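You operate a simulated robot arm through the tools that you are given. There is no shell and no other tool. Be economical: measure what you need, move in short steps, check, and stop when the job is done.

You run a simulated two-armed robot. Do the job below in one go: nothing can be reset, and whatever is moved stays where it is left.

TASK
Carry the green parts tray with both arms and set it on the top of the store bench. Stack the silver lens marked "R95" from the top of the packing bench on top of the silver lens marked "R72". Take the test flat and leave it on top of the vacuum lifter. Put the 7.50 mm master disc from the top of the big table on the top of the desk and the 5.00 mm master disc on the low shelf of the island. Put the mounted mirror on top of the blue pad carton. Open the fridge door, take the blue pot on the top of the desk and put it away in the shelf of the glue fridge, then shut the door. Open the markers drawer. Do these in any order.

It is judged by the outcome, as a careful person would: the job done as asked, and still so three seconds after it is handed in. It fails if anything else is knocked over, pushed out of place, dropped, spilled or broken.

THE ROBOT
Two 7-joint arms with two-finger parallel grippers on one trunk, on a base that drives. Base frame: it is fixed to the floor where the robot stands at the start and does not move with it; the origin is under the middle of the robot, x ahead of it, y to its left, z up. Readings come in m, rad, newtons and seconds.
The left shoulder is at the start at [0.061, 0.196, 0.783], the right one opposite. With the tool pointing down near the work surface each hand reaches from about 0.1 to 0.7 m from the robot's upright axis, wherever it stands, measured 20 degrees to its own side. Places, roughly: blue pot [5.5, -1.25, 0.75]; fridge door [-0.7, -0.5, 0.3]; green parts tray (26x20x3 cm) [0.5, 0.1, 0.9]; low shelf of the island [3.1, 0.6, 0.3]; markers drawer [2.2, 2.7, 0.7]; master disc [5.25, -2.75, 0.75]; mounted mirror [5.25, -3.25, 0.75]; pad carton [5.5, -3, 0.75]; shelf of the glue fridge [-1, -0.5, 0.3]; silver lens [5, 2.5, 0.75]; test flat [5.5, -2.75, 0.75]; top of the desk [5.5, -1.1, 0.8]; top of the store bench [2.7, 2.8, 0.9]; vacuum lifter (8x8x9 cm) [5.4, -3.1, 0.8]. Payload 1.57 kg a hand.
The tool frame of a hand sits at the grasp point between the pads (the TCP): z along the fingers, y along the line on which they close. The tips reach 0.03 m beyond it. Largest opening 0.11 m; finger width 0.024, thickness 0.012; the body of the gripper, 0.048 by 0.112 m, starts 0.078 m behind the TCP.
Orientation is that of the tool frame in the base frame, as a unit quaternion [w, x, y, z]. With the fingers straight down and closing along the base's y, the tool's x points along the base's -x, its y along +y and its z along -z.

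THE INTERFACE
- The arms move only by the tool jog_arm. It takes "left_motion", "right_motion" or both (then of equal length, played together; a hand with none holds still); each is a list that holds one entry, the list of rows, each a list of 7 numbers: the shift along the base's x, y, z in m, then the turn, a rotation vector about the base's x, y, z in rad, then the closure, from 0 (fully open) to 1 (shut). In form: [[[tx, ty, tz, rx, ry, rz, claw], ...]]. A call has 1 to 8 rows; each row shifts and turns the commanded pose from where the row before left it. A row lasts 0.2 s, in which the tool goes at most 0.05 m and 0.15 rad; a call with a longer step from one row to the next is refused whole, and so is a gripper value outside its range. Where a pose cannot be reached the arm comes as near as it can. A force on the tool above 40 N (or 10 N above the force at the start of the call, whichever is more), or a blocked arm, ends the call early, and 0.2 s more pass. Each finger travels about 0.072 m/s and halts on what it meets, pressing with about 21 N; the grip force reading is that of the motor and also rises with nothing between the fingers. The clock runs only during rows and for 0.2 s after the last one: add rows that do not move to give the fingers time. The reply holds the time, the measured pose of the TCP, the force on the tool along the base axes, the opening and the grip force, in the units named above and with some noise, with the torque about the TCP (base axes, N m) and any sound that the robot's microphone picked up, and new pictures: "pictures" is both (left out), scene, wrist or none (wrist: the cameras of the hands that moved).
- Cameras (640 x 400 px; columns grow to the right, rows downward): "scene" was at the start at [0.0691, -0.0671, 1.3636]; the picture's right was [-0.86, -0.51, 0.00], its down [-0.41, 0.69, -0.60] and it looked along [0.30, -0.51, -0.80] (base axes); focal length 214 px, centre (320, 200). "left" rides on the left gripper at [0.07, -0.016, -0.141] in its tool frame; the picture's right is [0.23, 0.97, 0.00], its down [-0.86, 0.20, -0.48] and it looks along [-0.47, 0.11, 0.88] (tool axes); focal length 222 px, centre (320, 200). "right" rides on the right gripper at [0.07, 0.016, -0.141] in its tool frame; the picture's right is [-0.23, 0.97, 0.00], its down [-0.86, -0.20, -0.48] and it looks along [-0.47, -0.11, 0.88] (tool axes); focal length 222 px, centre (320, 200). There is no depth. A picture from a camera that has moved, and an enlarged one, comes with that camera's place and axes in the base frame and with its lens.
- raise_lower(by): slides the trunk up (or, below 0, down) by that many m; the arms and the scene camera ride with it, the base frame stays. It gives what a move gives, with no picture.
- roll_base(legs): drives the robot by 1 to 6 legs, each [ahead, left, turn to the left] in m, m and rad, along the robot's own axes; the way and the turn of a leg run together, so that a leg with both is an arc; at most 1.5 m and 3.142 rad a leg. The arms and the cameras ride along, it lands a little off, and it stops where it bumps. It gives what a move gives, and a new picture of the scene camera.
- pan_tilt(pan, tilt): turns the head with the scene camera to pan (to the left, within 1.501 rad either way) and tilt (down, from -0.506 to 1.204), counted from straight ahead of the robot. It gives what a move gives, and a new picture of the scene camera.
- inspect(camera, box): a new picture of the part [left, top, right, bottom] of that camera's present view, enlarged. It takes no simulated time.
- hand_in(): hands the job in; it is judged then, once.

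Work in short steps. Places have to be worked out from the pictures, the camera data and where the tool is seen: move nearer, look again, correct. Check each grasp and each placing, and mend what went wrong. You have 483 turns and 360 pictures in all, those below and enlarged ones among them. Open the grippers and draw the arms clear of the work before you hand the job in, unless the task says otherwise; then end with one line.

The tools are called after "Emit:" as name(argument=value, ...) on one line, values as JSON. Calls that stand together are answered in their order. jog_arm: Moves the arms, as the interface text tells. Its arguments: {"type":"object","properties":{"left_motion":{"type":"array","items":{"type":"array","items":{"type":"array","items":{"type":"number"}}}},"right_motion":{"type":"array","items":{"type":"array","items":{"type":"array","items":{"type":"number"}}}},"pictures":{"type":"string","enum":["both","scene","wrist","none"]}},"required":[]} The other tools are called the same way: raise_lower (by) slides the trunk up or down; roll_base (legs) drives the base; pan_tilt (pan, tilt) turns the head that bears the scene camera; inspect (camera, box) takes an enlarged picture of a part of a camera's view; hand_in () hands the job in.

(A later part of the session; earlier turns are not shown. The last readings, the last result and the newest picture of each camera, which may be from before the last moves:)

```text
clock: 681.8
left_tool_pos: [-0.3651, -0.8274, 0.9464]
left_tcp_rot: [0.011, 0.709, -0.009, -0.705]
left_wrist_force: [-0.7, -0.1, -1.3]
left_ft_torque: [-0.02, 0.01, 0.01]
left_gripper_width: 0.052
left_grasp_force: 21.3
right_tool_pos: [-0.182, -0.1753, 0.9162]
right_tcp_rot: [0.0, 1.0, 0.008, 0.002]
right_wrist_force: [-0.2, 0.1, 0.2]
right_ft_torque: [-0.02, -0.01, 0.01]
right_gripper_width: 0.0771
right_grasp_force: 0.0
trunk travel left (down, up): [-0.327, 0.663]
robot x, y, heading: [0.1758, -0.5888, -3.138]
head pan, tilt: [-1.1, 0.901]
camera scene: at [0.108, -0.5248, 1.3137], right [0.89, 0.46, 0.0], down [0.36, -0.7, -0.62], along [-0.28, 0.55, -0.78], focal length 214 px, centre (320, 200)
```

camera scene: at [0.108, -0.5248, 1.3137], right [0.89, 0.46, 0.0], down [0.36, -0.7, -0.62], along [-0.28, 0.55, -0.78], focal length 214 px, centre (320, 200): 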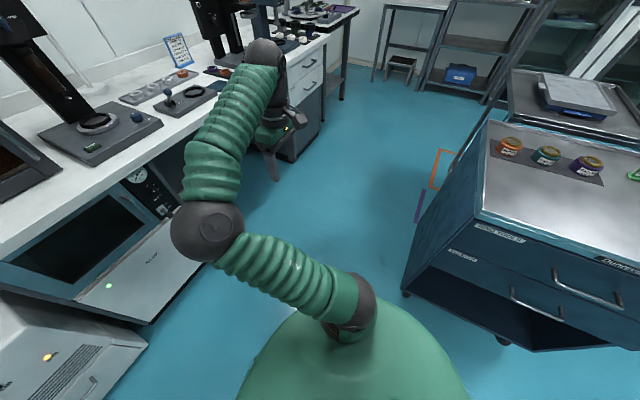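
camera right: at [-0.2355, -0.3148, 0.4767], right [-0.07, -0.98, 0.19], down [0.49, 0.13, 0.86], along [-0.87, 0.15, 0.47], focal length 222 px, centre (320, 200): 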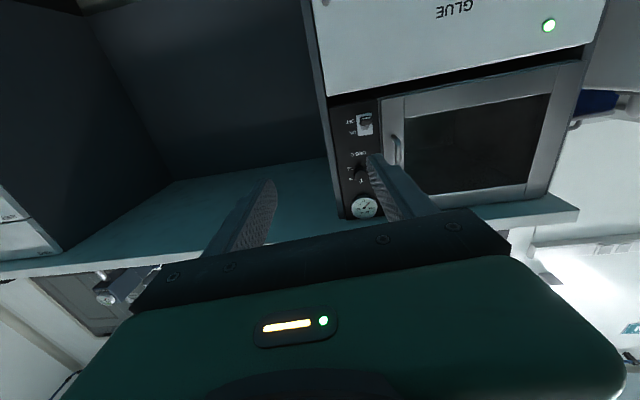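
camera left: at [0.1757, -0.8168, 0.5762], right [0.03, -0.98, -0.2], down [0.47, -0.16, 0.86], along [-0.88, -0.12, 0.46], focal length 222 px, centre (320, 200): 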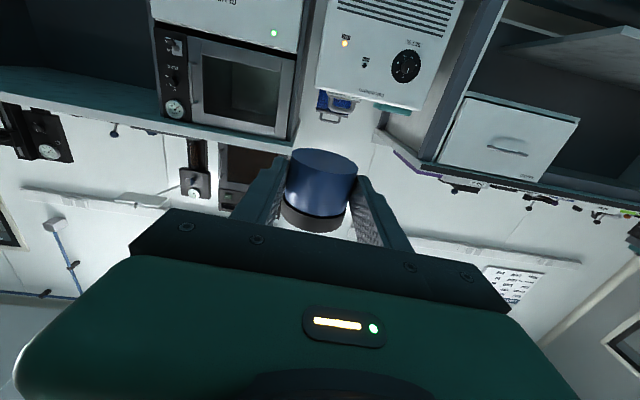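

The right arm's posture is unsuited, so I'll swap: set the pot upright on the cart's free spot, open the door with the well-behaved left arm, then insert the pot with it. I turn to the cart.

Emit:
roll_base(legs=[[0, 0, -1.573], [-0.1, 0, 0], [0, -0.56, 0]])

Emit:
pan_tilt(pan=0.2, tilt=0.7)

```text
clock: 689.6
left_tool_pos: [0.4948, -0.1515, 0.946]
left_tcp_rot: [0.493, -0.495, 0.507, 0.505]
left_wrist_force: [0.8, 0.1, -1.0]
left_ft_torque: [-0.03, -0.01, -0.01]
left_gripper_width: 0.0518
left_grasp_force: 21.1
right_tool_pos: [1.1496, -0.3318, 0.917]
right_tcp_rot: [0.001, 0.712, -0.702, 0.003]
right_wrist_force: [0.7, -0.1, 0.1]
right_ft_torque: [0.0, -0.02, -0.02]
right_gripper_width: 0.0771
right_grasp_force: 0.0
trunk travel left (down, up): [-0.327, 0.663]
robot x, y, heading: [0.7326, -0.6931, 1.577]
head pan, tilt: [-1.1, 0.901]
camera scene: at [0.7982, -0.6251, 1.3138], right [0.46, -0.89, 0.0], down [-0.7, -0.36, -0.62], along [0.55, 0.28, -0.78], focal length 214 px, centre (320, 200)
```

scene: 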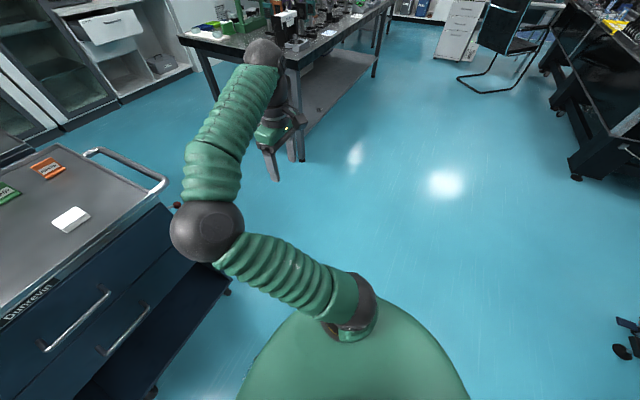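

```text
clock: 691.0
left_tool_pos: [0.4979, -0.1501, 0.9475]
left_tcp_rot: [0.491, -0.494, 0.508, 0.506]
left_wrist_force: [0.0, 0.7, -1.1]
left_ft_torque: [-0.02, 0.02, 0.02]
left_gripper_width: 0.052
left_grasp_force: 20.9
right_tool_pos: [1.1498, -0.3328, 0.916]
right_tcp_rot: [0.002, 0.712, -0.702, 0.002]
right_wrist_force: [0.2, -0.3, 0.1]
right_ft_torque: [0.01, -0.01, 0.04]
right_gripper_width: 0.0767
right_grasp_force: 0.1
trunk travel left (down, up): [-0.327, 0.663]
robot x, y, heading: [0.7362, -0.6905, 1.577]
head pan, tilt: [0.201, 0.7]
camera scene: at [0.7167, -0.5763, 1.3297], right [0.98, 0.2, 0.0], down [0.13, -0.63, -0.76], along [-0.15, 0.75, -0.65], focal length 214 px, centre (320, 200)
```

scene: 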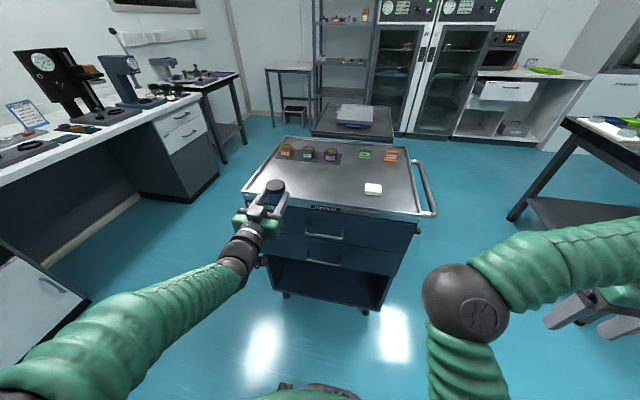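

The cart's front edge is at y≈−0.07. I drive 14 cm ahead so the pot is over the free top, then lower it.

Emit:
roll_base(legs=[[0.15, 0, 0]])

Emit:
jog_arm(left_motion=[[[0, 0, -0.02, 0, 0, 0, 1], [0, 0, -0.015, 0, 0, 0, 1], [0, 0, -0.01, 0, 0, 0, 1], [0, 0, -0.004, 0, 0, 0, 1], [0, 0, -0.003, 0, 0, 0, 1], [0, 0, 0, 0, 0, 0, 1]]])

```text
clock: 692.4
left_tool_pos: [0.497, 0.0009, 0.9454]
left_tcp_rot: [0.492, -0.495, 0.508, 0.505]
left_wrist_force: [-0.4, 0.4, -1.7]
left_ft_torque: [-0.04, 0.0, -0.02]
left_gripper_width: 0.0519
left_grasp_force: 20.7
right_tool_pos: [1.1502, -0.1817, 0.9158]
right_tcp_rot: [0.002, 0.712, -0.702, 0.001]
right_wrist_force: [-0.5, 0.7, -0.2]
right_ft_torque: [-0.01, 0.0, -0.03]
right_gripper_width: 0.077
right_grasp_force: 0.0
trunk travel left (down, up): [-0.327, 0.663]
robot x, y, heading: [0.7378, -0.5397, 1.571]
head pan, tilt: [0.201, 0.7]
camera scene: at [0.7161, -0.4246, 1.3296], right [0.98, 0.2, 0.0], down [0.13, -0.63, -0.76], along [-0.16, 0.75, -0.65], focal length 214 px, centre (320, 200)
```

scene: 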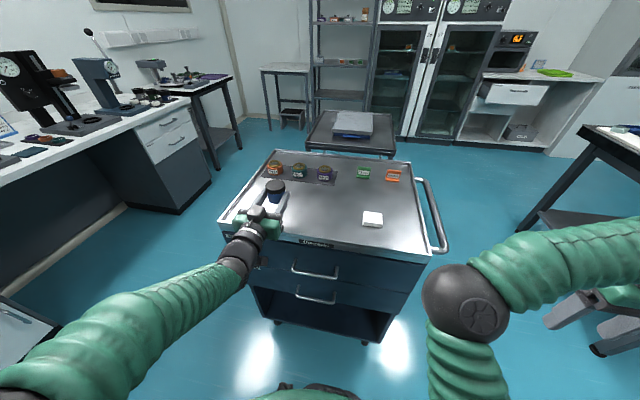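

```text
clock: 693.8
left_tool_pos: [0.4968, -0.0014, 0.8947]
left_tcp_rot: [0.492, -0.494, 0.508, 0.506]
left_wrist_force: [0.1, 0.3, -0.8]
left_ft_torque: [-0.03, 0.01, -0.02]
left_gripper_width: 0.052
left_grasp_force: 21.1
right_tool_pos: [1.1495, -0.1834, 0.9163]
right_tcp_rot: [0.001, 0.712, -0.702, 0.001]
right_wrist_force: [0.1, 0.0, 0.1]
right_ft_torque: [0.0, 0.03, 0.01]
right_gripper_width: 0.0769
right_grasp_force: 0.0
trunk travel left (down, up): [-0.327, 0.663]
robot x, y, heading: [0.7339, -0.5429, 1.576]
head pan, tilt: [0.201, 0.7]
camera scene: at [0.716, -0.4262, 1.3297], right [0.98, 0.2, 0.0], down [0.13, -0.63, -0.76], along [-0.16, 0.75, -0.65], focal length 214 px, centre (320, 200)
camera left: at [0.5112, -0.1428, 0.8252], right [-0.98, 0.0, -0.2], down [-0.18, -0.47, 0.86], along [-0.1, 0.88, 0.46], focal length 222 px, centre (320, 200)
```

scene: 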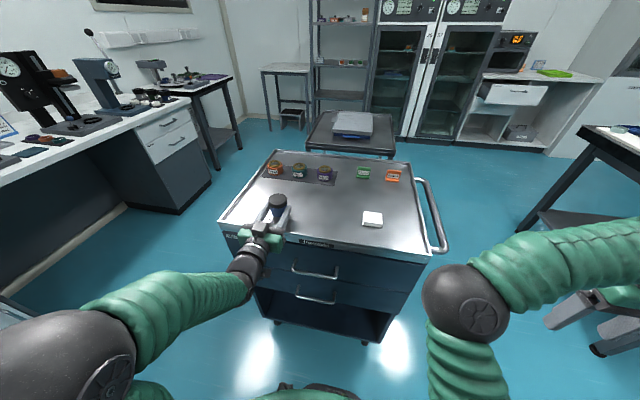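
left: 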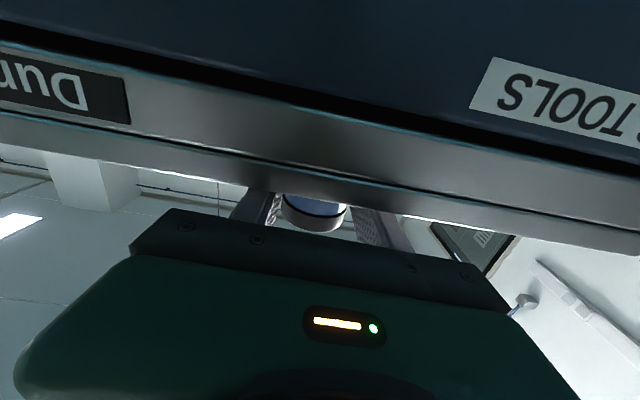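

Almost there; lowering the last millimetres with care.

Emit:
jog_arm(left_motion=[[[0, 0, -0.002, 0, 0, 0, 1], [0, 0, -0.002, 0, 0, 0, 1], [0, 0, -0.002, 0, 0, 0, 1], [0, 0, 0, 0, 0, 0, 1]]], pictures="none")

```text
clock: 694.8
left_tool_pos: [0.498, -0.001, 0.889]
left_tcp_rot: [0.491, -0.494, 0.508, 0.506]
left_wrist_force: [-0.2, -0.6, -0.6]
left_ft_torque: [-0.01, 0.01, 0.0]
left_gripper_width: 0.0518
left_grasp_force: 20.7
right_tool_pos: [1.1502, -0.1832, 0.9166]
right_tcp_rot: [0.001, 0.713, -0.701, 0.0]
right_wrist_force: [0.1, 0.3, -0.4]
right_ft_torque: [-0.01, 0.03, -0.05]
right_gripper_width: 0.0771
right_grasp_force: 0.1
trunk travel left (down, up): [-0.327, 0.663]
robot x, y, heading: [0.735, -0.5433, 1.574]
head pan, tilt: [0.201, 0.7]
```

Emit:
jog_arm(left_motion=[[[0, 0, -0.002, 0, 0, 0, 1], [0, 0, -0.002, 0, 0, 0, 1], [0, 0, -0.001, 0, 0, 0, 1], [0, 0, 0, 0, 0, 0, 1]]], pictures="none")

```text
clock: 695.8
left_tool_pos: [0.4968, -0.0013, 0.8878]
left_tcp_rot: [0.494, -0.493, 0.505, 0.507]
left_wrist_force: [-3.8, 6.4, 23.7]
left_ft_torque: [-1.12, -0.96, 0.13]
left_gripper_width: 0.0518
left_grasp_force: 20.9
right_tool_pos: [1.1512, -0.184, 0.9156]
right_tcp_rot: [0.001, 0.713, -0.702, 0.001]
right_wrist_force: [-0.1, -0.4, -0.1]
right_ft_torque: [0.03, 0.01, -0.02]
right_gripper_width: 0.0766
right_grasp_force: 0.1
trunk travel left (down, up): [-0.327, 0.663]
robot x, y, heading: [0.7373, -0.5426, 1.574]
head pan, tilt: [0.201, 0.7]
```

The fingers rest on the cart lip, with the pot base within a millimetre or two of the top. I release gently and withdraw straight back.

Emit:
jog_arm(left_motion=[[[0, 0, 0.001, 0, 0, 0, 0.6], [0, 0, 0, 0, 0, 0, 0.5], [0, 0, 0, 0, 0, 0, 0.35], [0, 0, 0.002, 0, 0, 0, 0.2], [0, -0.03, 0.003, 0, 0, 0, 0.2], [0, -0.04, 0, 0, 0, 0, 0.2], [0, -0.04, 0, 0, 0, 0, 0.2]]], pictures="scene")

```text
clock: 697.4
left_tool_pos: [0.4781, -0.0158, 0.9179]
left_tcp_rot: [0.491, -0.495, 0.509, 0.505]
left_wrist_force: [0.2, 0.7, 0.1]
left_ft_torque: [0.01, 0.0, -0.02]
left_gripper_width: 0.088
left_grasp_force: 0.0
left hand out of reach, approached as far as the arm can: row 5, 6, 7
right_tool_pos: [1.1497, -0.1826, 0.9178]
right_tcp_rot: [0.001, 0.713, -0.702, 0.002]
right_wrist_force: [0.3, 0.1, 0.3]
right_ft_torque: [0.01, -0.02, 0.02]
right_gripper_width: 0.0772
right_grasp_force: 0.0
trunk travel left (down, up): [-0.327, 0.663]
robot x, y, heading: [0.7324, -0.5401, 1.576]
head pan, tilt: [0.201, 0.7]
camera scene: at [0.7151, -0.4265, 1.3297], right [0.98, 0.2, 0.0], down [0.13, -0.63, -0.76], along [-0.15, 0.75, -0.65], focal length 214 px, centre (320, 200)
```

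scene: 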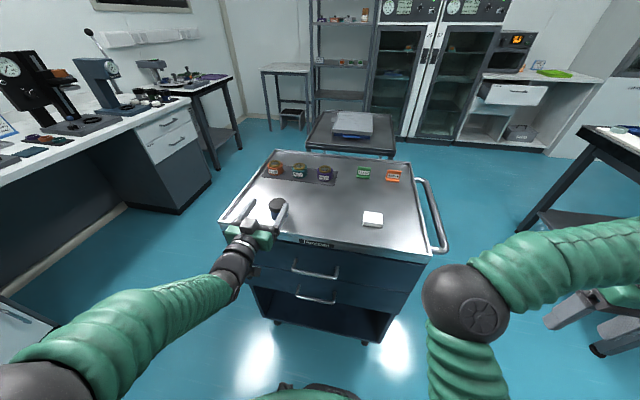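

The arm can't fold further back, so I check the pot and will back off with the base.

Emit:
inspect(camera="scene", box=[230, 180, 320, 240])

```text
6.67 times, centred on (275, 210) of scene
camera zoom: at [0.7151, -0.4265, 1.3297], right [0.98, 0.2, 0.0], down [0.13, -0.63, -0.76], along [-0.15, 0.75, -0.65], focal length 1430 px, centre (620, 133)
```

zoom: 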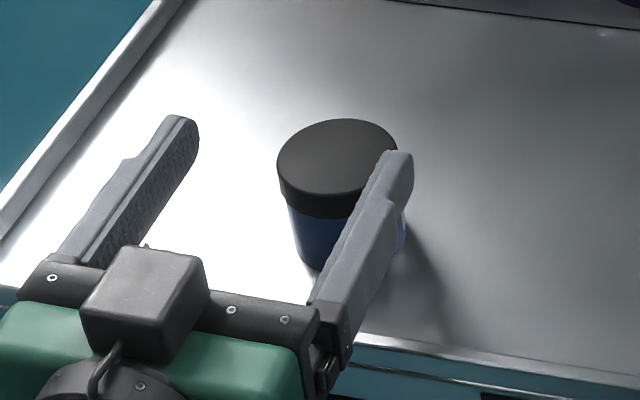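

The pot stands upright on the cart. I back the base straight out.

Emit:
roll_base(legs=[[-0.25, 0, 0]])

```text
clock: 699.2
left_tool_pos: [0.4801, -0.2626, 0.9192]
left_tcp_rot: [0.492, -0.495, 0.507, 0.506]
left_wrist_force: [0.7, -0.3, -0.1]
left_ft_torque: [-0.01, -0.02, 0.03]
left_gripper_width: 0.0878
left_grasp_force: 0.1
right_tool_pos: [1.1506, -0.4305, 0.9163]
right_tcp_rot: [0.002, 0.712, -0.702, 0.001]
right_wrist_force: [0.0, -0.4, 0.6]
right_ft_torque: [-0.02, -0.01, -0.03]
right_gripper_width: 0.077
right_grasp_force: 0.0
trunk travel left (down, up): [-0.327, 0.663]
robot x, y, heading: [0.7373, -0.7889, 1.574]
head pan, tilt: [0.201, 0.7]
camera scene: at [0.7171, -0.6746, 1.3299], right [0.98, 0.2, 0.0], down [0.13, -0.63, -0.76], along [-0.15, 0.75, -0.64], focal length 214 px, centre (320, 200)
```

scene: 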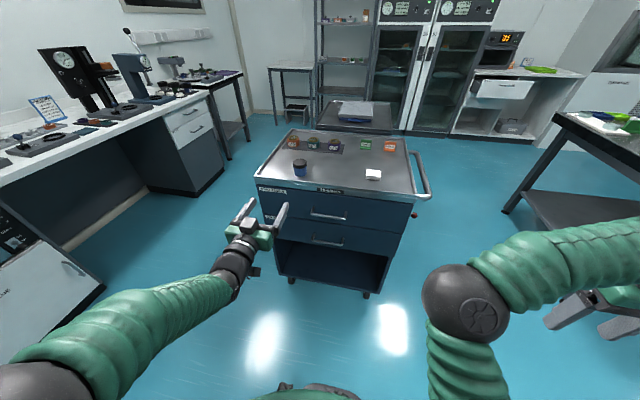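

Now the door. I turn to face the fridge, line up with y≈−0.36 and lower the trunk.

Emit:
jog_arm(left_motion=[[[0.01, 0.04, 0, 0, 0, 0, 0.4], [0.01, 0.04, 0, 0, 0, 0, 0.4], [0, 0.04, 0, 0, 0, 0, 0.4]]], pictures="none")

Emit:
roll_base(legs=[[0, 0, 1.567], [0.6, 0, 0], [0, -0.43, 0]])

Emit:
raise_lower(by=-0.3)

Emit:
pan_tilt(pan=0.0, tilt=0.6)

```text
clock: 700.0
left_tool_pos: [0.4983, -0.1408, 0.9169]
left_tcp_rot: [0.491, -0.495, 0.508, 0.506]
left_wrist_force: [-0.3, 0.1, 0.2]
left_ft_torque: [0.01, 0.01, -0.03]
left_gripper_width: 0.066
left_grasp_force: 0.1
right_tool_pos: [1.1508, -0.4297, 0.9158]
right_tcp_rot: [0.002, 0.713, -0.701, 0.002]
right_wrist_force: [0.7, 0.2, 0.0]
right_ft_torque: [-0.01, 0.0, -0.04]
right_gripper_width: 0.0771
right_grasp_force: 0.1
trunk travel left (down, up): [-0.327, 0.663]
robot x, y, heading: [0.7369, -0.7872, 1.575]
head pan, tilt: [0.201, 0.7]
```

```text
clock: 709.5
left_tool_pos: [-0.5121, -0.6026, 0.9183]
left_tcp_rot: [0.011, 0.709, -0.008, -0.705]
left_wrist_force: [0.7, -0.3, -0.2]
left_ft_torque: [0.0, -0.03, 0.01]
left_gripper_width: 0.0659
left_grasp_force: 0.1
right_tool_pos: [-0.2261, 0.0497, 0.9186]
right_tcp_rot: [-0.001, 1.0, 0.008, 0.002]
right_wrist_force: [0.1, 0.4, 0.3]
right_ft_torque: [-0.02, -0.03, -0.01]
right_gripper_width: 0.0773
right_grasp_force: 0.0
trunk travel left (down, up): [-0.327, 0.663]
robot x, y, heading: [0.1314, -0.3647, -3.139]
head pan, tilt: [0.201, 0.7]
camera scene: at [0.015, -0.3857, 1.3297], right [-0.21, 0.98, 0.0], down [0.63, 0.13, -0.76], along [-0.75, -0.16, -0.65], focal length 214 px, centre (320, 200)
```

scene: 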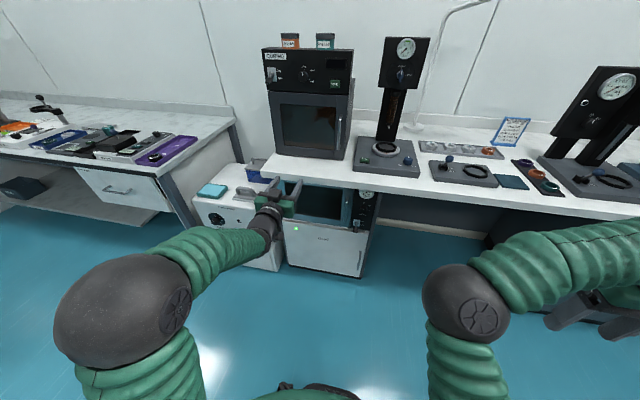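

```text
clock: 712.5
left_tool_pos: [-0.5111, -0.6003, 0.6209]
left_tcp_rot: [0.01, 0.708, -0.009, -0.706]
left_wrist_force: [0.7, -0.3, 0.5]
left_ft_torque: [-0.03, -0.03, 0.02]
left_gripper_width: 0.066
left_grasp_force: 0.0
right_tool_pos: [-0.2242, 0.0519, 0.6175]
right_tcp_rot: [0.0, 1.0, 0.008, 0.001]
right_wrist_force: [-0.4, 0.5, -0.1]
right_ft_torque: [0.0, -0.03, 0.0]
right_gripper_width: 0.077
right_grasp_force: 0.1
trunk travel left (down, up): [-0.027, 0.963]
robot x, y, heading: [0.1321, -0.3628, -3.135]
head pan, tilt: [0.201, 0.7]
```

```text
clock: 713.2
left_tool_pos: [-0.5101, -0.6017, 0.6186]
left_tcp_rot: [0.011, 0.708, -0.008, -0.706]
left_wrist_force: [0.0, -0.3, 0.2]
left_ft_torque: [-0.01, -0.02, -0.01]
left_gripper_width: 0.0661
left_grasp_force: 0.0
right_tool_pos: [-0.2253, 0.0511, 0.617]
right_tcp_rot: [0.0, 1.0, 0.009, 0.001]
right_wrist_force: [0.5, -0.6, 0.5]
right_ft_torque: [-0.02, 0.01, -0.02]
right_gripper_width: 0.0768
right_grasp_force: 0.0
trunk travel left (down, up): [-0.027, 0.963]
robot x, y, heading: [0.1296, -0.3641, -3.14]
head pan, tilt: [0.0, 0.6]
camera scene: at [0.0104, -0.366, 1.0383], right [-0.01, 1.0, 0.0], down [0.57, 0.0, -0.82], along [-0.82, -0.01, -0.57], focal length 214 px, centre (320, 200)
```

scene: 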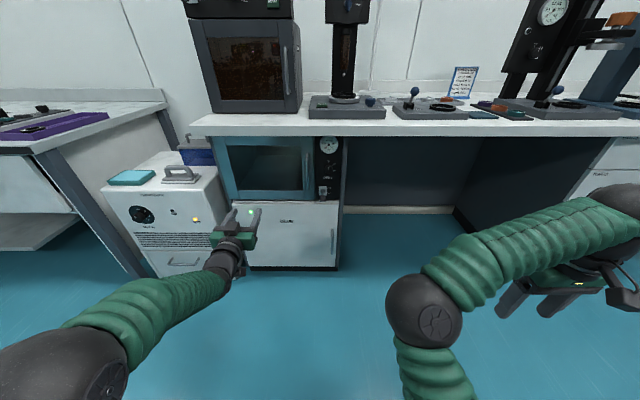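

Handle bar ≈(−0.725, −0.314), z 0.17–0.37. I bring the left hand down and across in front of it.

Emit:
jog_arm(left_motion=[[[0, 0.03, -0.037, 0, 0, 0, 0.4], [0, 0.03, -0.037, 0, 0, 0, 0.4], [0, 0.03, -0.037, 0, 0, 0, 0.4], [0, 0.03, -0.037, 0, 0, 0, 0.4], [0, 0.03, -0.037, 0, 0, 0, 0.4], [0, 0.03, -0.037, 0, 0, 0, 0.4], [0, 0.03, -0.037, 0, 0, 0, 0.4], [0, 0.03, -0.037, 0, 0, 0, 0.4]]], pictures="none")

```text
clock: 715.0
left_tool_pos: [-0.5101, -0.362, 0.3241]
left_tcp_rot: [0.011, 0.708, -0.009, -0.706]
left_wrist_force: [-0.6, 0.3, -0.5]
left_ft_torque: [0.03, -0.02, -0.01]
left_gripper_width: 0.066
left_grasp_force: 0.1
right_tool_pos: [-0.2245, 0.0519, 0.6161]
right_tcp_rot: [0.0, 1.0, 0.008, 0.001]
right_wrist_force: [-0.1, -0.9, -0.4]
right_ft_torque: [0.01, 0.03, 0.01]
right_gripper_width: 0.0769
right_grasp_force: 0.0
trunk travel left (down, up): [-0.027, 0.963]
robot x, y, heading: [0.1312, -0.3661, -3.14]
head pan, tilt: [0.0, 0.6]
```

The left arm obeys well. A bit further to y≈−0.314, z≈0.30 and forward, then look.

Emit:
jog_arm(left_motion=[[[-0.02, 0.03, -0.01, 0, 0, 0, 0.4], [-0.03, 0.018, -0.01, 0, 0, 0, 0.4], [-0.04, 0, 0, 0, 0, 0, 0.4], [0, 0, 0, 0, 0, 0, 0.4]]])

```text
clock: 716.0
left_tool_pos: [-0.6039, -0.3128, 0.3031]
left_tcp_rot: [0.011, 0.708, -0.008, -0.706]
left_wrist_force: [-0.4, -0.1, 0.6]
left_ft_torque: [-0.02, 0.01, 0.01]
left_gripper_width: 0.0659
left_grasp_force: 0.2
right_tool_pos: [-0.2247, 0.0508, 0.6175]
right_tcp_rot: [0.0, 1.0, 0.008, 0.001]
right_wrist_force: [0.7, 0.4, 0.2]
right_ft_torque: [0.01, 0.0, 0.01]
right_gripper_width: 0.077
right_grasp_force: 0.1
trunk travel left (down, up): [-0.027, 0.963]
robot x, y, heading: [0.1336, -0.3674, -3.136]
head pan, tilt: [0.0, 0.6]
camera scene: at [0.0098, -0.3648, 1.0383], right [-0.01, 1.0, 0.0], down [0.57, 0.0, -0.82], along [-0.82, -0.01, -0.57], focal length 214 px, centre (320, 200)
camera left: at [-0.4612, -0.2981, 0.2329], right [0.0, -0.98, -0.2], down [0.48, -0.17, 0.86], along [-0.88, -0.1, 0.47], focal length 222 px, centre (320, 200)
```

scene: 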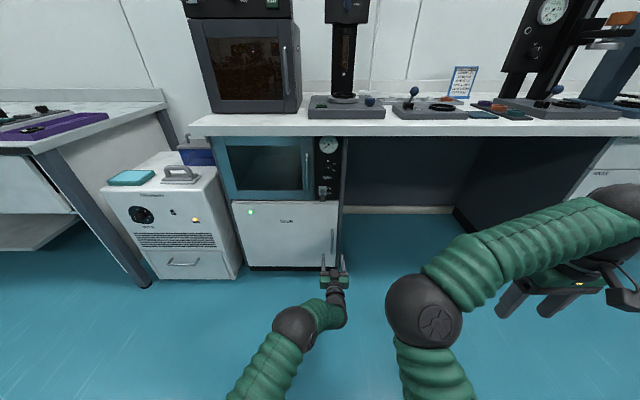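
left: 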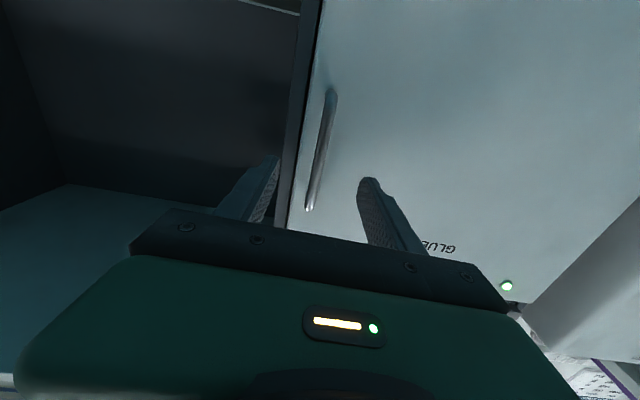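

The handle bar is centred between the fingers. I advance 10 cm and close.

Emit:
jog_arm(left_motion=[[[-0.03, -0.002, 0, 0, 0, 0, 0.4], [-0.03, 0, 0, 0, 0, 0, 0.4], [-0.02, 0, 0, 0, 0, 0, 0.4], [-0.015, 0, 0, 0, 0, 0, 0.4], [0, 0, 0, 0, 0, 0, 0.4]]], pictures="wrist")

```text
clock: 717.0
left_tool_pos: [-0.6941, -0.3131, 0.3022]
left_tcp_rot: [0.011, 0.707, -0.009, -0.707]
left_wrist_force: [11.4, -0.9, 1.8]
left_ft_torque: [0.1, 0.13, 0.47]
left_gripper_width: 0.0668
left_grasp_force: 0.2
right_tool_pos: [-0.2227, 0.0518, 0.6174]
right_tcp_rot: [-0.001, 1.0, 0.009, 0.0]
right_wrist_force: [-0.4, -0.2, -0.6]
right_ft_torque: [0.0, -0.03, -0.02]
right_gripper_width: 0.077
right_grasp_force: 0.0
trunk travel left (down, up): [-0.027, 0.963]
robot x, y, heading: [0.134, -0.3618, -3.133]
head pan, tilt: [0.0, 0.6]
stopped in row 5 (left hand): the force on the tool passed its limit at 52 N (the readings are from after the stop); the commanded pose is now the measured one
camera left: at [-0.5521, -0.2979, 0.233], right [0.0, -0.98, -0.2], down [0.48, -0.17, 0.86], along [-0.88, -0.1, 0.47], focal length 222 px, centre (320, 200)
```

left: 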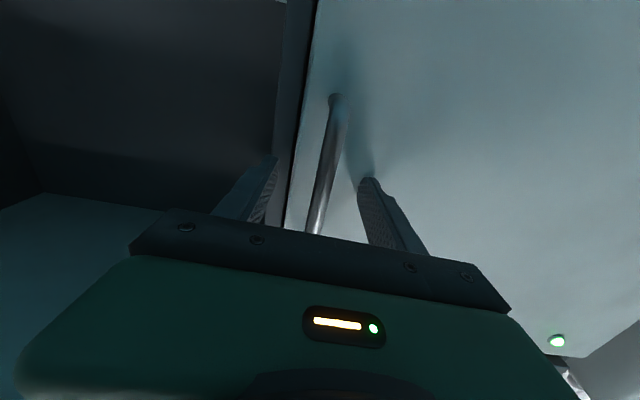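

The tips reached the door face; the bar is within the jaws. I back 4 mm and close.

Emit:
jog_arm(left_motion=[[[0.004, 0, 0, 0, 0, 0, 0.6], [0, 0, 0, 0, 0, 0, 0.8], [0, 0, 0, 0, 0, 0, 1], [0, 0, 0, 0, 0, 0, 1], [0, 0, 0, 0, 0, 0, 1]]], pictures="none")

```text
clock: 718.2
left_tool_pos: [-0.6896, -0.3112, 0.3023]
left_tcp_rot: [0.012, 0.708, -0.009, -0.706]
left_wrist_force: [-0.1, 3.6, -2.0]
left_ft_torque: [0.79, -0.11, 0.0]
left_gripper_width: 0.0123
left_grasp_force: 29.2
right_tool_pos: [-0.2229, 0.0512, 0.6174]
right_tcp_rot: [-0.001, 1.0, 0.009, 0.001]
right_wrist_force: [0.1, -0.7, 0.9]
right_ft_torque: [-0.01, -0.03, 0.0]
right_gripper_width: 0.0772
right_grasp_force: 0.1
trunk travel left (down, up): [-0.027, 0.963]
robot x, y, heading: [0.1315, -0.3612, -3.138]
head pan, tilt: [0.0, 0.6]
```

The bar is gripped. I pull the door along its arc with the base, in steps.

Emit:
roll_base(legs=[[-0.11, 0.026, 0], [-0.1, 0.054, 0]])

```text
clock: 720.3
left_tool_pos: [-0.4795, -0.3898, 0.3016]
left_tcp_rot: [0.011, 0.708, -0.01, -0.706]
left_wrist_force: [15.0, 22.6, -4.3]
left_ft_torque: [0.62, 0.53, 0.09]
left_gripper_width: 0.0123
left_grasp_force: 29.4
right_tool_pos: [-0.0126, -0.027, 0.6171]
right_tcp_rot: [0.0, 1.0, 0.009, 0.0]
right_wrist_force: [-0.4, 0.1, 0.4]
right_ft_torque: [0.02, 0.0, -0.02]
right_gripper_width: 0.0771
right_grasp_force: 0.0
trunk travel left (down, up): [-0.027, 0.963]
robot x, y, heading: [0.3413, -0.4426, -3.141]
head pan, tilt: [0.0, 0.6]
camera scene: at [0.2199, -0.4417, 1.0382], right [0.0, 1.0, 0.0], down [0.57, 0.0, -0.82], along [-0.82, -0.01, -0.57], focal length 214 px, centre (320, 200)
```

scene: 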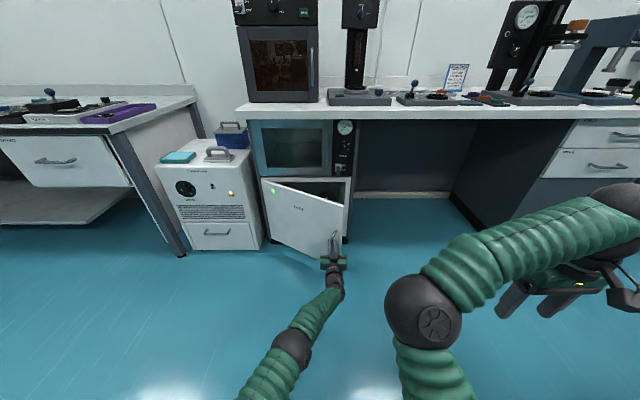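

The door is about 30° open. One more step along the arc, slightly less sideways.

Emit:
roll_base(legs=[[-0.085, 0.055, 0]])

```text
clock: 721.4
left_tool_pos: [-0.4094, -0.4481, 0.3033]
left_tcp_rot: [0.013, 0.708, -0.003, -0.706]
left_wrist_force: [3.5, 2.0, -8.0]
left_ft_torque: [0.72, -0.11, 0.0]
left_gripper_width: 0.0122
left_grasp_force: 28.7
right_tool_pos: [0.0605, -0.0775, 0.6212]
right_tcp_rot: [-0.002, 1.0, 0.009, -0.002]
right_wrist_force: [0.5, -0.6, -0.2]
right_ft_torque: [0.04, -0.04, 0.02]
right_gripper_width: 0.077
right_grasp_force: 0.0
trunk travel left (down, up): [-0.027, 0.963]
robot x, y, heading: [0.4153, -0.4904, -3.132]
head pan, tilt: [0.0, 0.6]
stopped in leg 1: the force on the tool passed its limit at 49 N (the readings are from after the stop); the commanded pose is now the measured one
camera scene: at [0.29, -0.4943, 1.038], right [-0.01, 1.0, 0.0], down [0.57, 0.01, -0.82], along [-0.82, 0.0, -0.57], focal length 214 px, centre (320, 200)
```

scene: 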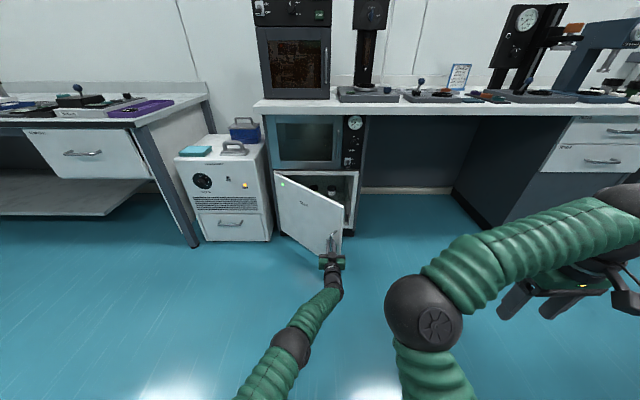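

Door about 38° open. I release, back off, and go round the door's free edge to push it wide from inside.

Emit:
jog_arm(left_motion=[[[0, 0, 0, 0, 0, 0, 0.8], [0, 0, 0, 0, 0, 0, 0.6], [0, 0, 0, 0, 0, 0, 0.5], [0.03, 0, 0, 0, 0, 0, 0.5], [0.03, 0, 0, 0, 0, 0, 0.5]]], pictures="none")

Emit:
roll_base(legs=[[-0.05, 0, 0]])

Emit:
jog_arm(left_motion=[[[0, 0.03, 0, 0, 0, 0, 0.8], [0, 0.03, 0, 0, 0, 0, 1], [0, 0.03, 0, 0, 0, 0, 1], [0, 0.03, 0, 0, 0, 0, 1], [0, 0.02, 0, 0, 0, 0, 1]]], pictures="none")

```text
clock: 722.6
left_tool_pos: [-0.3493, -0.4472, 0.3067]
left_tcp_rot: [-0.015, -0.706, 0.003, 0.708]
left_wrist_force: [-0.6, -0.2, 0.1]
left_ft_torque: [0.01, 0.02, 0.0]
left_gripper_width: 0.055
left_grasp_force: 0.2
right_tool_pos: [0.0615, -0.0755, 0.6213]
right_tcp_rot: [-0.001, 1.0, 0.01, -0.003]
right_wrist_force: [0.1, 0.0, 0.4]
right_ft_torque: [0.0, -0.02, 0.0]
right_gripper_width: 0.0769
right_grasp_force: 0.1
trunk travel left (down, up): [-0.027, 0.963]
robot x, y, heading: [0.4125, -0.4881, -3.134]
head pan, tilt: [0.0, 0.6]
```

```text
clock: 723.5
left_tool_pos: [-0.2994, -0.4469, 0.3064]
left_tcp_rot: [-0.016, -0.706, 0.003, 0.708]
left_wrist_force: [0.0, -0.2, -0.4]
left_ft_torque: [0.04, 0.01, 0.01]
left_gripper_width: 0.0548
left_grasp_force: 0.0
right_tool_pos: [0.1108, -0.0766, 0.6199]
right_tcp_rot: [-0.001, 1.0, 0.009, -0.003]
right_wrist_force: [-0.7, 0.0, 0.2]
right_ft_torque: [0.01, 0.02, -0.02]
right_gripper_width: 0.077
right_grasp_force: 0.1
trunk travel left (down, up): [-0.027, 0.963]
robot x, y, heading: [0.4644, -0.4883, -3.131]
head pan, tilt: [0.0, 0.6]
camera scene: at [0.3411, -0.4901, 1.0383], right [-0.01, 1.0, 0.0], down [0.57, 0.0, -0.82], along [-0.82, -0.01, -0.57], focal length 214 px, centre (320, 200)
```

scene: 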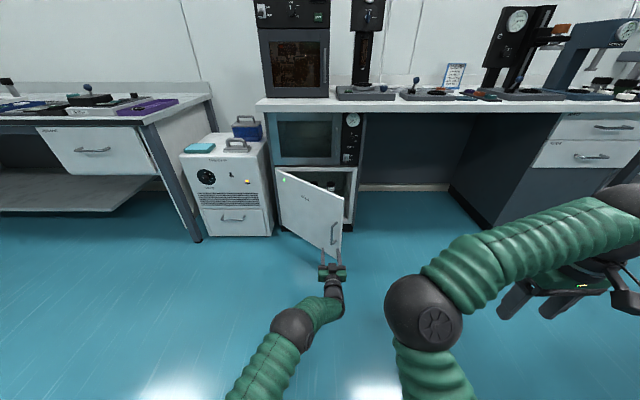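

```text
clock: 724.9
left_tool_pos: [-0.3315, -0.4082, 0.3205]
left_tcp_rot: [-0.057, -0.701, -0.041, 0.71]
left_wrist_force: [1.0, 0.2, 0.3]
left_ft_torque: [-0.02, 0.01, -0.05]
left_gripper_width: 0.0001
left_grasp_force: 21.2
left hand out of reach, approached as far as the arm can: row 4, 5
right_tool_pos: [0.1119, -0.0765, 0.6192]
right_tcp_rot: [-0.001, 1.0, 0.009, -0.004]
right_wrist_force: [-0.4, -0.6, 0.8]
right_ft_torque: [-0.01, 0.0, 0.0]
right_gripper_width: 0.0771
right_grasp_force: 0.1
trunk travel left (down, up): [-0.027, 0.963]
robot x, y, heading: [0.4635, -0.489, -3.134]
head pan, tilt: [0.0, 0.6]
stopped in row 5 (left hand): the arm was blocked; the commanded pose is now the measured one
```

I use the base instead: strafe right past the door edge, then forward.

Emit:
roll_base(legs=[[0, -0.13, 0], [0.2, 0, 0]])

```text
clock: 727.4
left_tool_pos: [-0.5339, -0.2791, 0.3228]
left_tcp_rot: [-0.056, -0.702, -0.04, 0.709]
left_wrist_force: [0.8, 0.0, 0.0]
left_ft_torque: [0.0, -0.01, 0.04]
left_gripper_width: 0.0
left_grasp_force: 21.1
right_tool_pos: [-0.0906, 0.0521, 0.622]
right_tcp_rot: [-0.001, 1.0, 0.008, -0.005]
right_wrist_force: [0.4, -0.7, 0.3]
right_ft_torque: [0.02, 0.01, -0.03]
right_gripper_width: 0.0768
right_grasp_force: 0.0
trunk travel left (down, up): [-0.027, 0.963]
robot x, y, heading: [0.2573, -0.3639, -3.133]
head pan, tilt: [0.0, 0.6]
camera scene: at [0.1383, -0.3615, 1.0385], right [-0.01, 1.0, 0.0], down [0.57, 0.0, -0.82], along [-0.82, -0.01, -0.57], focal length 214 px, centre (320, 200)
```

scene: 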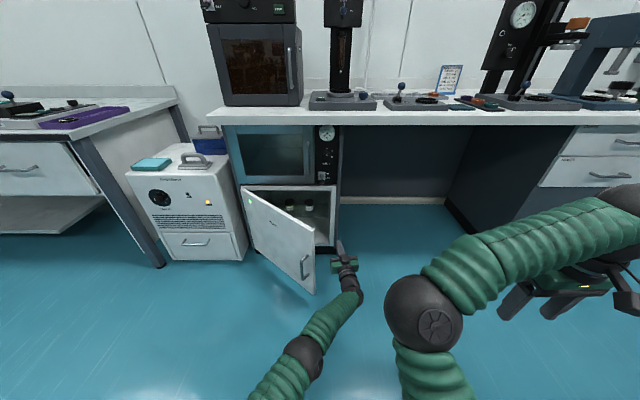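

The hand is past the door's edge on the inside. I strafe left to sweep the door open.

Emit:
roll_base(legs=[[0, 0.25, 0], [0, 0.18, 0]])

```text
clock: 730.3
left_tool_pos: [-0.5317, -0.7142, 0.3224]
left_tcp_rot: [-0.058, -0.701, -0.042, 0.709]
left_wrist_force: [0.1, -0.3, 0.0]
left_ft_torque: [0.0, 0.02, 0.01]
left_gripper_width: 0.0
left_grasp_force: 20.9
right_tool_pos: [-0.0869, -0.3783, 0.6223]
right_tcp_rot: [-0.002, 1.0, 0.011, -0.005]
right_wrist_force: [0.5, 0.1, 0.0]
right_ft_torque: [0.02, -0.05, -0.01]
right_gripper_width: 0.0769
right_grasp_force: 0.1
trunk travel left (down, up): [-0.027, 0.963]
robot x, y, heading: [0.2659, -0.7899, -3.129]
head pan, tilt: [0.0, 0.6]
camera scene: at [0.1418, -0.7908, 1.0382], right [-0.01, 1.0, 0.0], down [0.57, 0.0, -0.82], along [-0.82, -0.01, -0.57], focal length 214 px, centre (320, 200)
```

scene: 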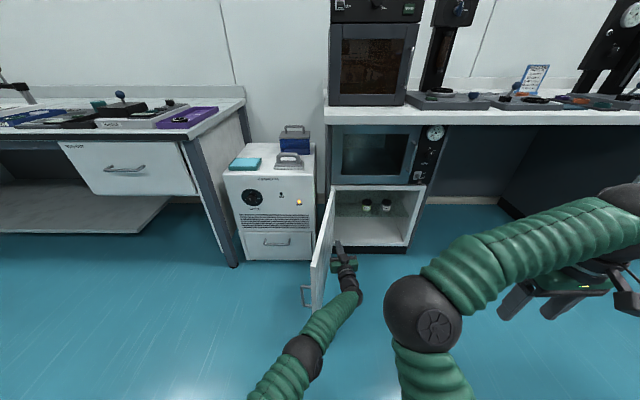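

The door is about 90° open. I push it a little further and zoom in on the shelf.

Emit:
roll_base(legs=[[0, 0.09, 0]])

Emit:
inspect(camera="scene", box=[320, 170, 460, 260])

```text
clock: 731.2
left_tool_pos: [-0.5309, -0.7308, 0.322]
left_tcp_rot: [-0.046, -0.704, -0.043, 0.707]
left_wrist_force: [-6.2, 37.7, -2.4]
left_ft_torque: [1.07, 0.4, 2.87]
left_gripper_width: 0.0
left_grasp_force: 20.7
right_tool_pos: [-0.0833, -0.4055, 0.6307]
right_tcp_rot: [-0.006, 1.0, 0.009, -0.007]
right_wrist_force: [-0.5, -0.4, -0.1]
right_ft_torque: [0.01, -0.04, 0.02]
right_gripper_width: 0.0767
right_grasp_force: 0.0
trunk travel left (down, up): [-0.027, 0.963]
robot x, y, heading: [0.2649, -0.8097, -3.133]
head pan, tilt: [0.0, 0.6]
stopped in leg 1: the force on the tool passed its limit at 82 N (the readings are from after the stop); the commanded pose is now the measured one
camera scene: at [0.1414, -0.814, 1.0381], right [-0.01, 1.0, 0.0], down [0.57, 0.0, -0.82], along [-0.82, -0.01, -0.57], focal length 214 px, centre (320, 200)
```

scene: 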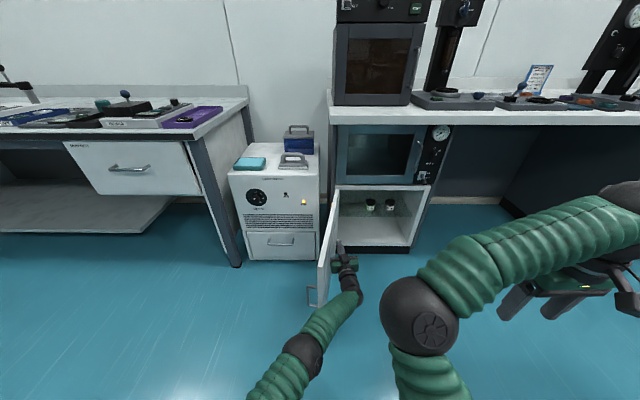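

```text
4.44 times, centred on (390, 215) of scene
camera zoom: at [0.1414, -0.814, 1.0381], right [-0.01, 1.0, 0.0], down [0.57, 0.0, -0.82], along [-0.82, -0.01, -0.57], focal length 953 px, centre (9, 133)
```

zoom: 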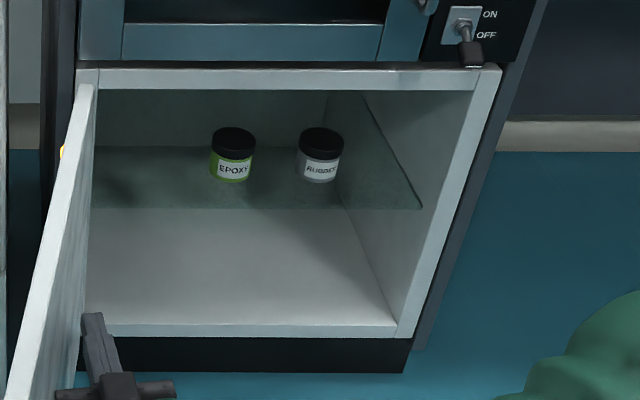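

The door rests at its stop, fully open. Inside, the glass shelf (z≈0.27) holds two pots, with free space at about y≈−0.64. I ease off, back out, straighten the hand, raise the trunk and return to the cart for the pot.

Emit:
roll_base(legs=[[0, -0.06, 0], [-0.4, 0, 0]])

Emit:
jog_arm(left_motion=[[[0, -0.02, 0.02, 0, 0, -0.063, 0.5], [0, -0.02, 0.02, 0, 0, -0.063, 0.3], [0.01, -0.02, 0.02, 0, 0, 0, 0.2], [0.02, -0.02, 0.02, 0, 0, 0, 0.2], [0.02, -0.02, 0.02, 0, 0, 0, 0.2]]], pictures="none")

Emit:
raise_lower(by=0.4)

```text
clock: 734.2
left_tool_pos: [-0.1373, -0.6699, 0.3235]
left_tcp_rot: [-0.052, -0.702, -0.043, 0.709]
left_wrist_force: [0.4, 0.1, -0.4]
left_ft_torque: [-0.02, 0.0, -0.01]
left_gripper_width: 0.0
left_grasp_force: 21.5
right_tool_pos: [0.3108, -0.3386, 0.6301]
right_tcp_rot: [-0.005, 1.0, 0.01, -0.008]
right_wrist_force: [-0.5, 0.3, 0.2]
right_ft_torque: [-0.01, -0.01, 0.01]
right_gripper_width: 0.077
right_grasp_force: 0.1
trunk travel left (down, up): [-0.027, 0.963]
robot x, y, heading: [0.6572, -0.7494, -3.128]
head pan, tilt: [0.0, 0.6]
camera scene: at [0.5378, -0.748, 1.0381], right [-0.01, 1.0, 0.0], down [0.57, 0.01, -0.82], along [-0.82, -0.01, -0.57], focal length 214 px, centre (320, 200)
```

scene: 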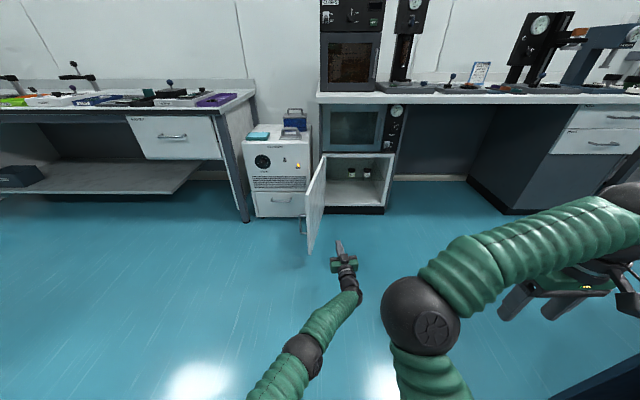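

```text
clock: 735.4
left_tool_pos: [-0.0853, -0.7706, 0.4249]
left_tcp_rot: [-0.007, -0.703, 0.0, 0.711]
left_wrist_force: [0.8, -0.1, 0.4]
left_ft_torque: [-0.01, 0.02, 0.0]
left_gripper_width: 0.0883
left_grasp_force: 0.0
right_tool_pos: [0.3121, -0.3393, 0.6294]
right_tcp_rot: [-0.005, 1.0, 0.01, -0.009]
right_wrist_force: [1.0, -0.1, -0.2]
right_ft_torque: [0.0, -0.01, -0.03]
right_gripper_width: 0.0771
right_grasp_force: 0.1
trunk travel left (down, up): [-0.027, 0.963]
robot x, y, heading: [0.6581, -0.749, -3.131]
head pan, tilt: [0.0, 0.6]
```

```text
clock: 739.3
left_tool_pos: [-0.086, -0.7702, 0.8249]
left_tcp_rot: [-0.007, -0.703, 0.0, 0.711]
left_wrist_force: [-0.7, 0.0, 0.6]
left_ft_torque: [0.02, 0.01, -0.01]
left_gripper_width: 0.088
left_grasp_force: 0.1
right_tool_pos: [0.3117, -0.3405, 1.0295]
right_tcp_rot: [-0.006, 1.0, 0.01, -0.008]
right_wrist_force: [0.5, 0.1, 0.6]
right_ft_torque: [0.0, 0.0, 0.01]
right_gripper_width: 0.077
right_grasp_force: 0.0
trunk travel left (down, up): [-0.427, 0.563]
robot x, y, heading: [0.6611, -0.7492, -3.132]
head pan, tilt: [0.0, 0.6]
```

Before turning I raise the left hand and shift south so it stays clear of the cart.

Emit:
jog_arm(left_motion=[[[0.01, -0.02, 0.04, 0, 0, 0, 0.2], [0.01, -0.02, 0.04, 0, 0, 0, 0.2], [0.01, -0.02, 0.04, 0, 0, 0, 0.2], [0.02, -0.03, 0, 0, 0, 0, 0.2], [0.02, -0.03, 0, 0, 0, 0, 0.2]]], pictures="none")

Emit:
roll_base(legs=[[0, 0.35, 0], [0, 0, -1.578]])

Emit:
pan_tilt(pan=0.1, tilt=0.65)

```text
clock: 740.5
left_tool_pos: [-0.0149, -0.8913, 0.9457]
left_tcp_rot: [-0.007, -0.704, -0.002, 0.711]
left_wrist_force: [-0.6, -0.1, 0.5]
left_ft_torque: [-0.01, 0.01, -0.01]
left_gripper_width: 0.0882
left_grasp_force: 0.0
right_tool_pos: [0.3129, -0.3402, 1.03]
right_tcp_rot: [-0.005, 1.0, 0.01, -0.008]
right_wrist_force: [0.9, 0.2, -0.9]
right_ft_torque: [0.03, 0.0, 0.0]
right_gripper_width: 0.0772
right_grasp_force: 0.2
trunk travel left (down, up): [-0.427, 0.563]
robot x, y, heading: [0.662, -0.7458, -3.136]
head pan, tilt: [0.0, 0.6]
```

```text
clock: 746.6
left_tool_pos: [0.5165, -0.4257, 0.9466]
left_tcp_rot: [0.496, -0.499, 0.496, 0.509]
left_wrist_force: [-0.4, 0.5, 0.2]
left_ft_torque: [0.02, 0.0, 0.01]
left_gripper_width: 0.0882
left_grasp_force: 0.1
right_tool_pos: [1.0696, -0.7518, 1.0301]
right_tcp_rot: [-0.011, 0.716, -0.698, -0.002]
right_wrist_force: [-0.1, 0.5, -0.5]
right_ft_torque: [-0.03, 0.03, 0.02]
right_gripper_width: 0.0772
right_grasp_force: 0.1
trunk travel left (down, up): [-0.427, 0.563]
robot x, y, heading: [0.6672, -1.0993, 1.591]
head pan, tilt: [0.0, 0.6]
camera scene: at [0.662, -0.9804, 1.4383], right [1.0, 0.02, 0.0], down [0.01, -0.57, -0.82], along [-0.01, 0.82, -0.57], focal length 214 px, centre (320, 200)
```

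scene: 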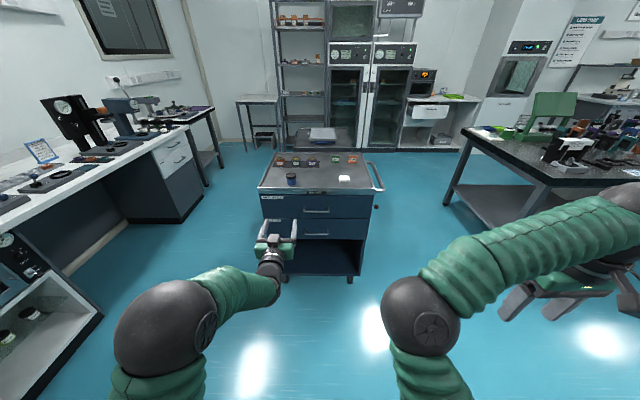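

```text
clock: 747.2
left_tool_pos: [0.5161, -0.4266, 0.9469]
left_tcp_rot: [0.497, -0.498, 0.495, 0.509]
left_wrist_force: [-0.1, 0.5, -0.3]
left_ft_torque: [0.0, -0.02, 0.0]
left_gripper_width: 0.0881
left_grasp_force: 0.1
right_tool_pos: [1.0696, -0.7517, 1.0298]
right_tcp_rot: [-0.011, 0.717, -0.697, -0.002]
right_wrist_force: [0.1, 0.8, 0.1]
right_ft_torque: [0.03, -0.01, 0.01]
right_gripper_width: 0.0775
right_grasp_force: 0.0
trunk travel left (down, up): [-0.427, 0.563]
robot x, y, heading: [0.6651, -1.1017, 1.588]
head pan, tilt: [0.099, 0.649]
camera scene: at [0.6536, -0.9826, 1.4341], right [0.99, 0.12, 0.0], down [0.07, -0.6, -0.8], along [-0.09, 0.79, -0.61], focal length 214 px, centre (320, 200)
```

scene: 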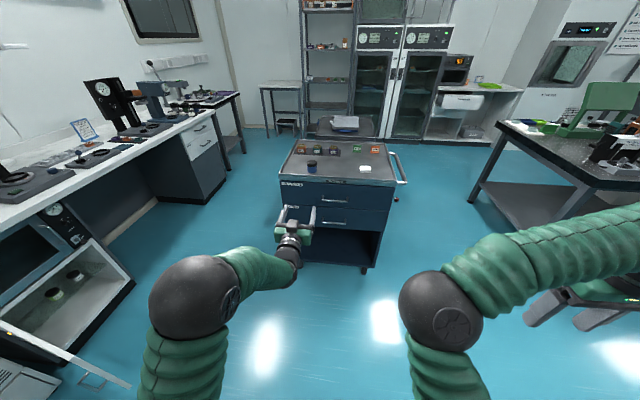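

Pot at ≈(0.497, 0.01). I straighten, drive to ~10 cm short of it and set the hand height.

Emit:
roll_base(legs=[[0, 0.02, -0.017], [0.32, 0, 0]])

Emit:
jog_arm(left_motion=[[[0, 0, -0.025, 0, 0, 0, 0.2], [0, 0, -0.022, 0, 0, 0, 0.2], [0, 0, 0, 0, 0, 0, 0.2]]], pictures="none")

Emit:
inspect(camera="scene", box=[240, 150, 360, 230])

```text
clock: 749.8
left_tool_pos: [0.504, -0.1033, 0.946]
left_tcp_rot: [0.5, -0.496, 0.499, 0.505]
left_wrist_force: [-0.1, 0.3, -0.1]
left_ft_torque: [-0.01, -0.01, -0.03]
left_gripper_width: 0.088
left_grasp_force: 0.0
right_tool_pos: [1.052, -0.4366, 1.0304]
right_tcp_rot: [-0.011, 0.712, -0.702, -0.002]
right_wrist_force: [-0.3, 1.1, 0.3]
right_ft_torque: [0.0, 0.0, 0.02]
right_gripper_width: 0.0773
right_grasp_force: 0.1
trunk travel left (down, up): [-0.427, 0.563]
robot x, y, heading: [0.6429, -0.7802, 1.577]
head pan, tilt: [0.099, 0.649]
camera scene: at [0.6337, -0.6608, 1.434], right [0.99, 0.1, 0.0], down [0.06, -0.6, -0.79], along [-0.08, 0.79, -0.61], focal length 214 px, centre (320, 200)
```

scene: 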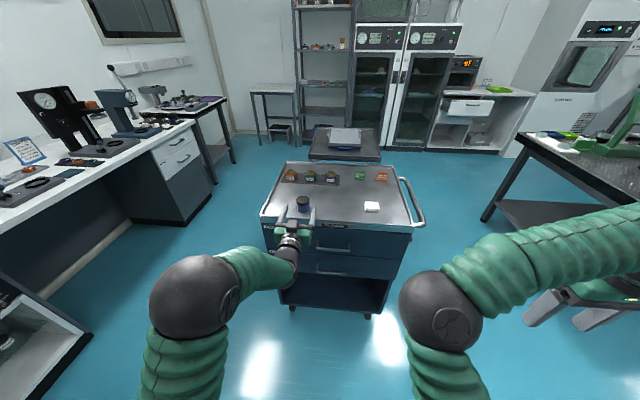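

```text
clock: 750.6
left_tool_pos: [0.5043, -0.1054, 0.8993]
left_tcp_rot: [0.5, -0.495, 0.498, 0.506]
left_wrist_force: [0.4, -1.2, 0.1]
left_ft_torque: [0.03, 0.03, 0.01]
left_gripper_width: 0.088
left_grasp_force: 0.0
right_tool_pos: [1.0539, -0.4382, 1.0302]
right_tcp_rot: [-0.011, 0.712, -0.702, -0.003]
right_wrist_force: [-0.2, -0.7, -0.4]
right_ft_torque: [0.02, 0.01, 0.0]
right_gripper_width: 0.077
right_grasp_force: 0.1
trunk travel left (down, up): [-0.427, 0.563]
robot x, y, heading: [0.6423, -0.7783, 1.575]
head pan, tilt: [0.099, 0.649]
```

```text
5.00 times, centred on (300, 190) of scene
camera zoom: at [0.6343, -0.6619, 1.4341], right [0.99, 0.1, 0.0], down [0.06, -0.6, -0.8], along [-0.08, 0.79, -0.61], focal length 1072 px, centre (420, 250)
```

zoom: 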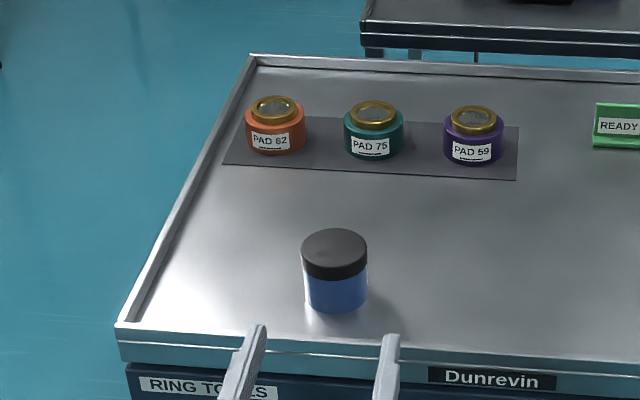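

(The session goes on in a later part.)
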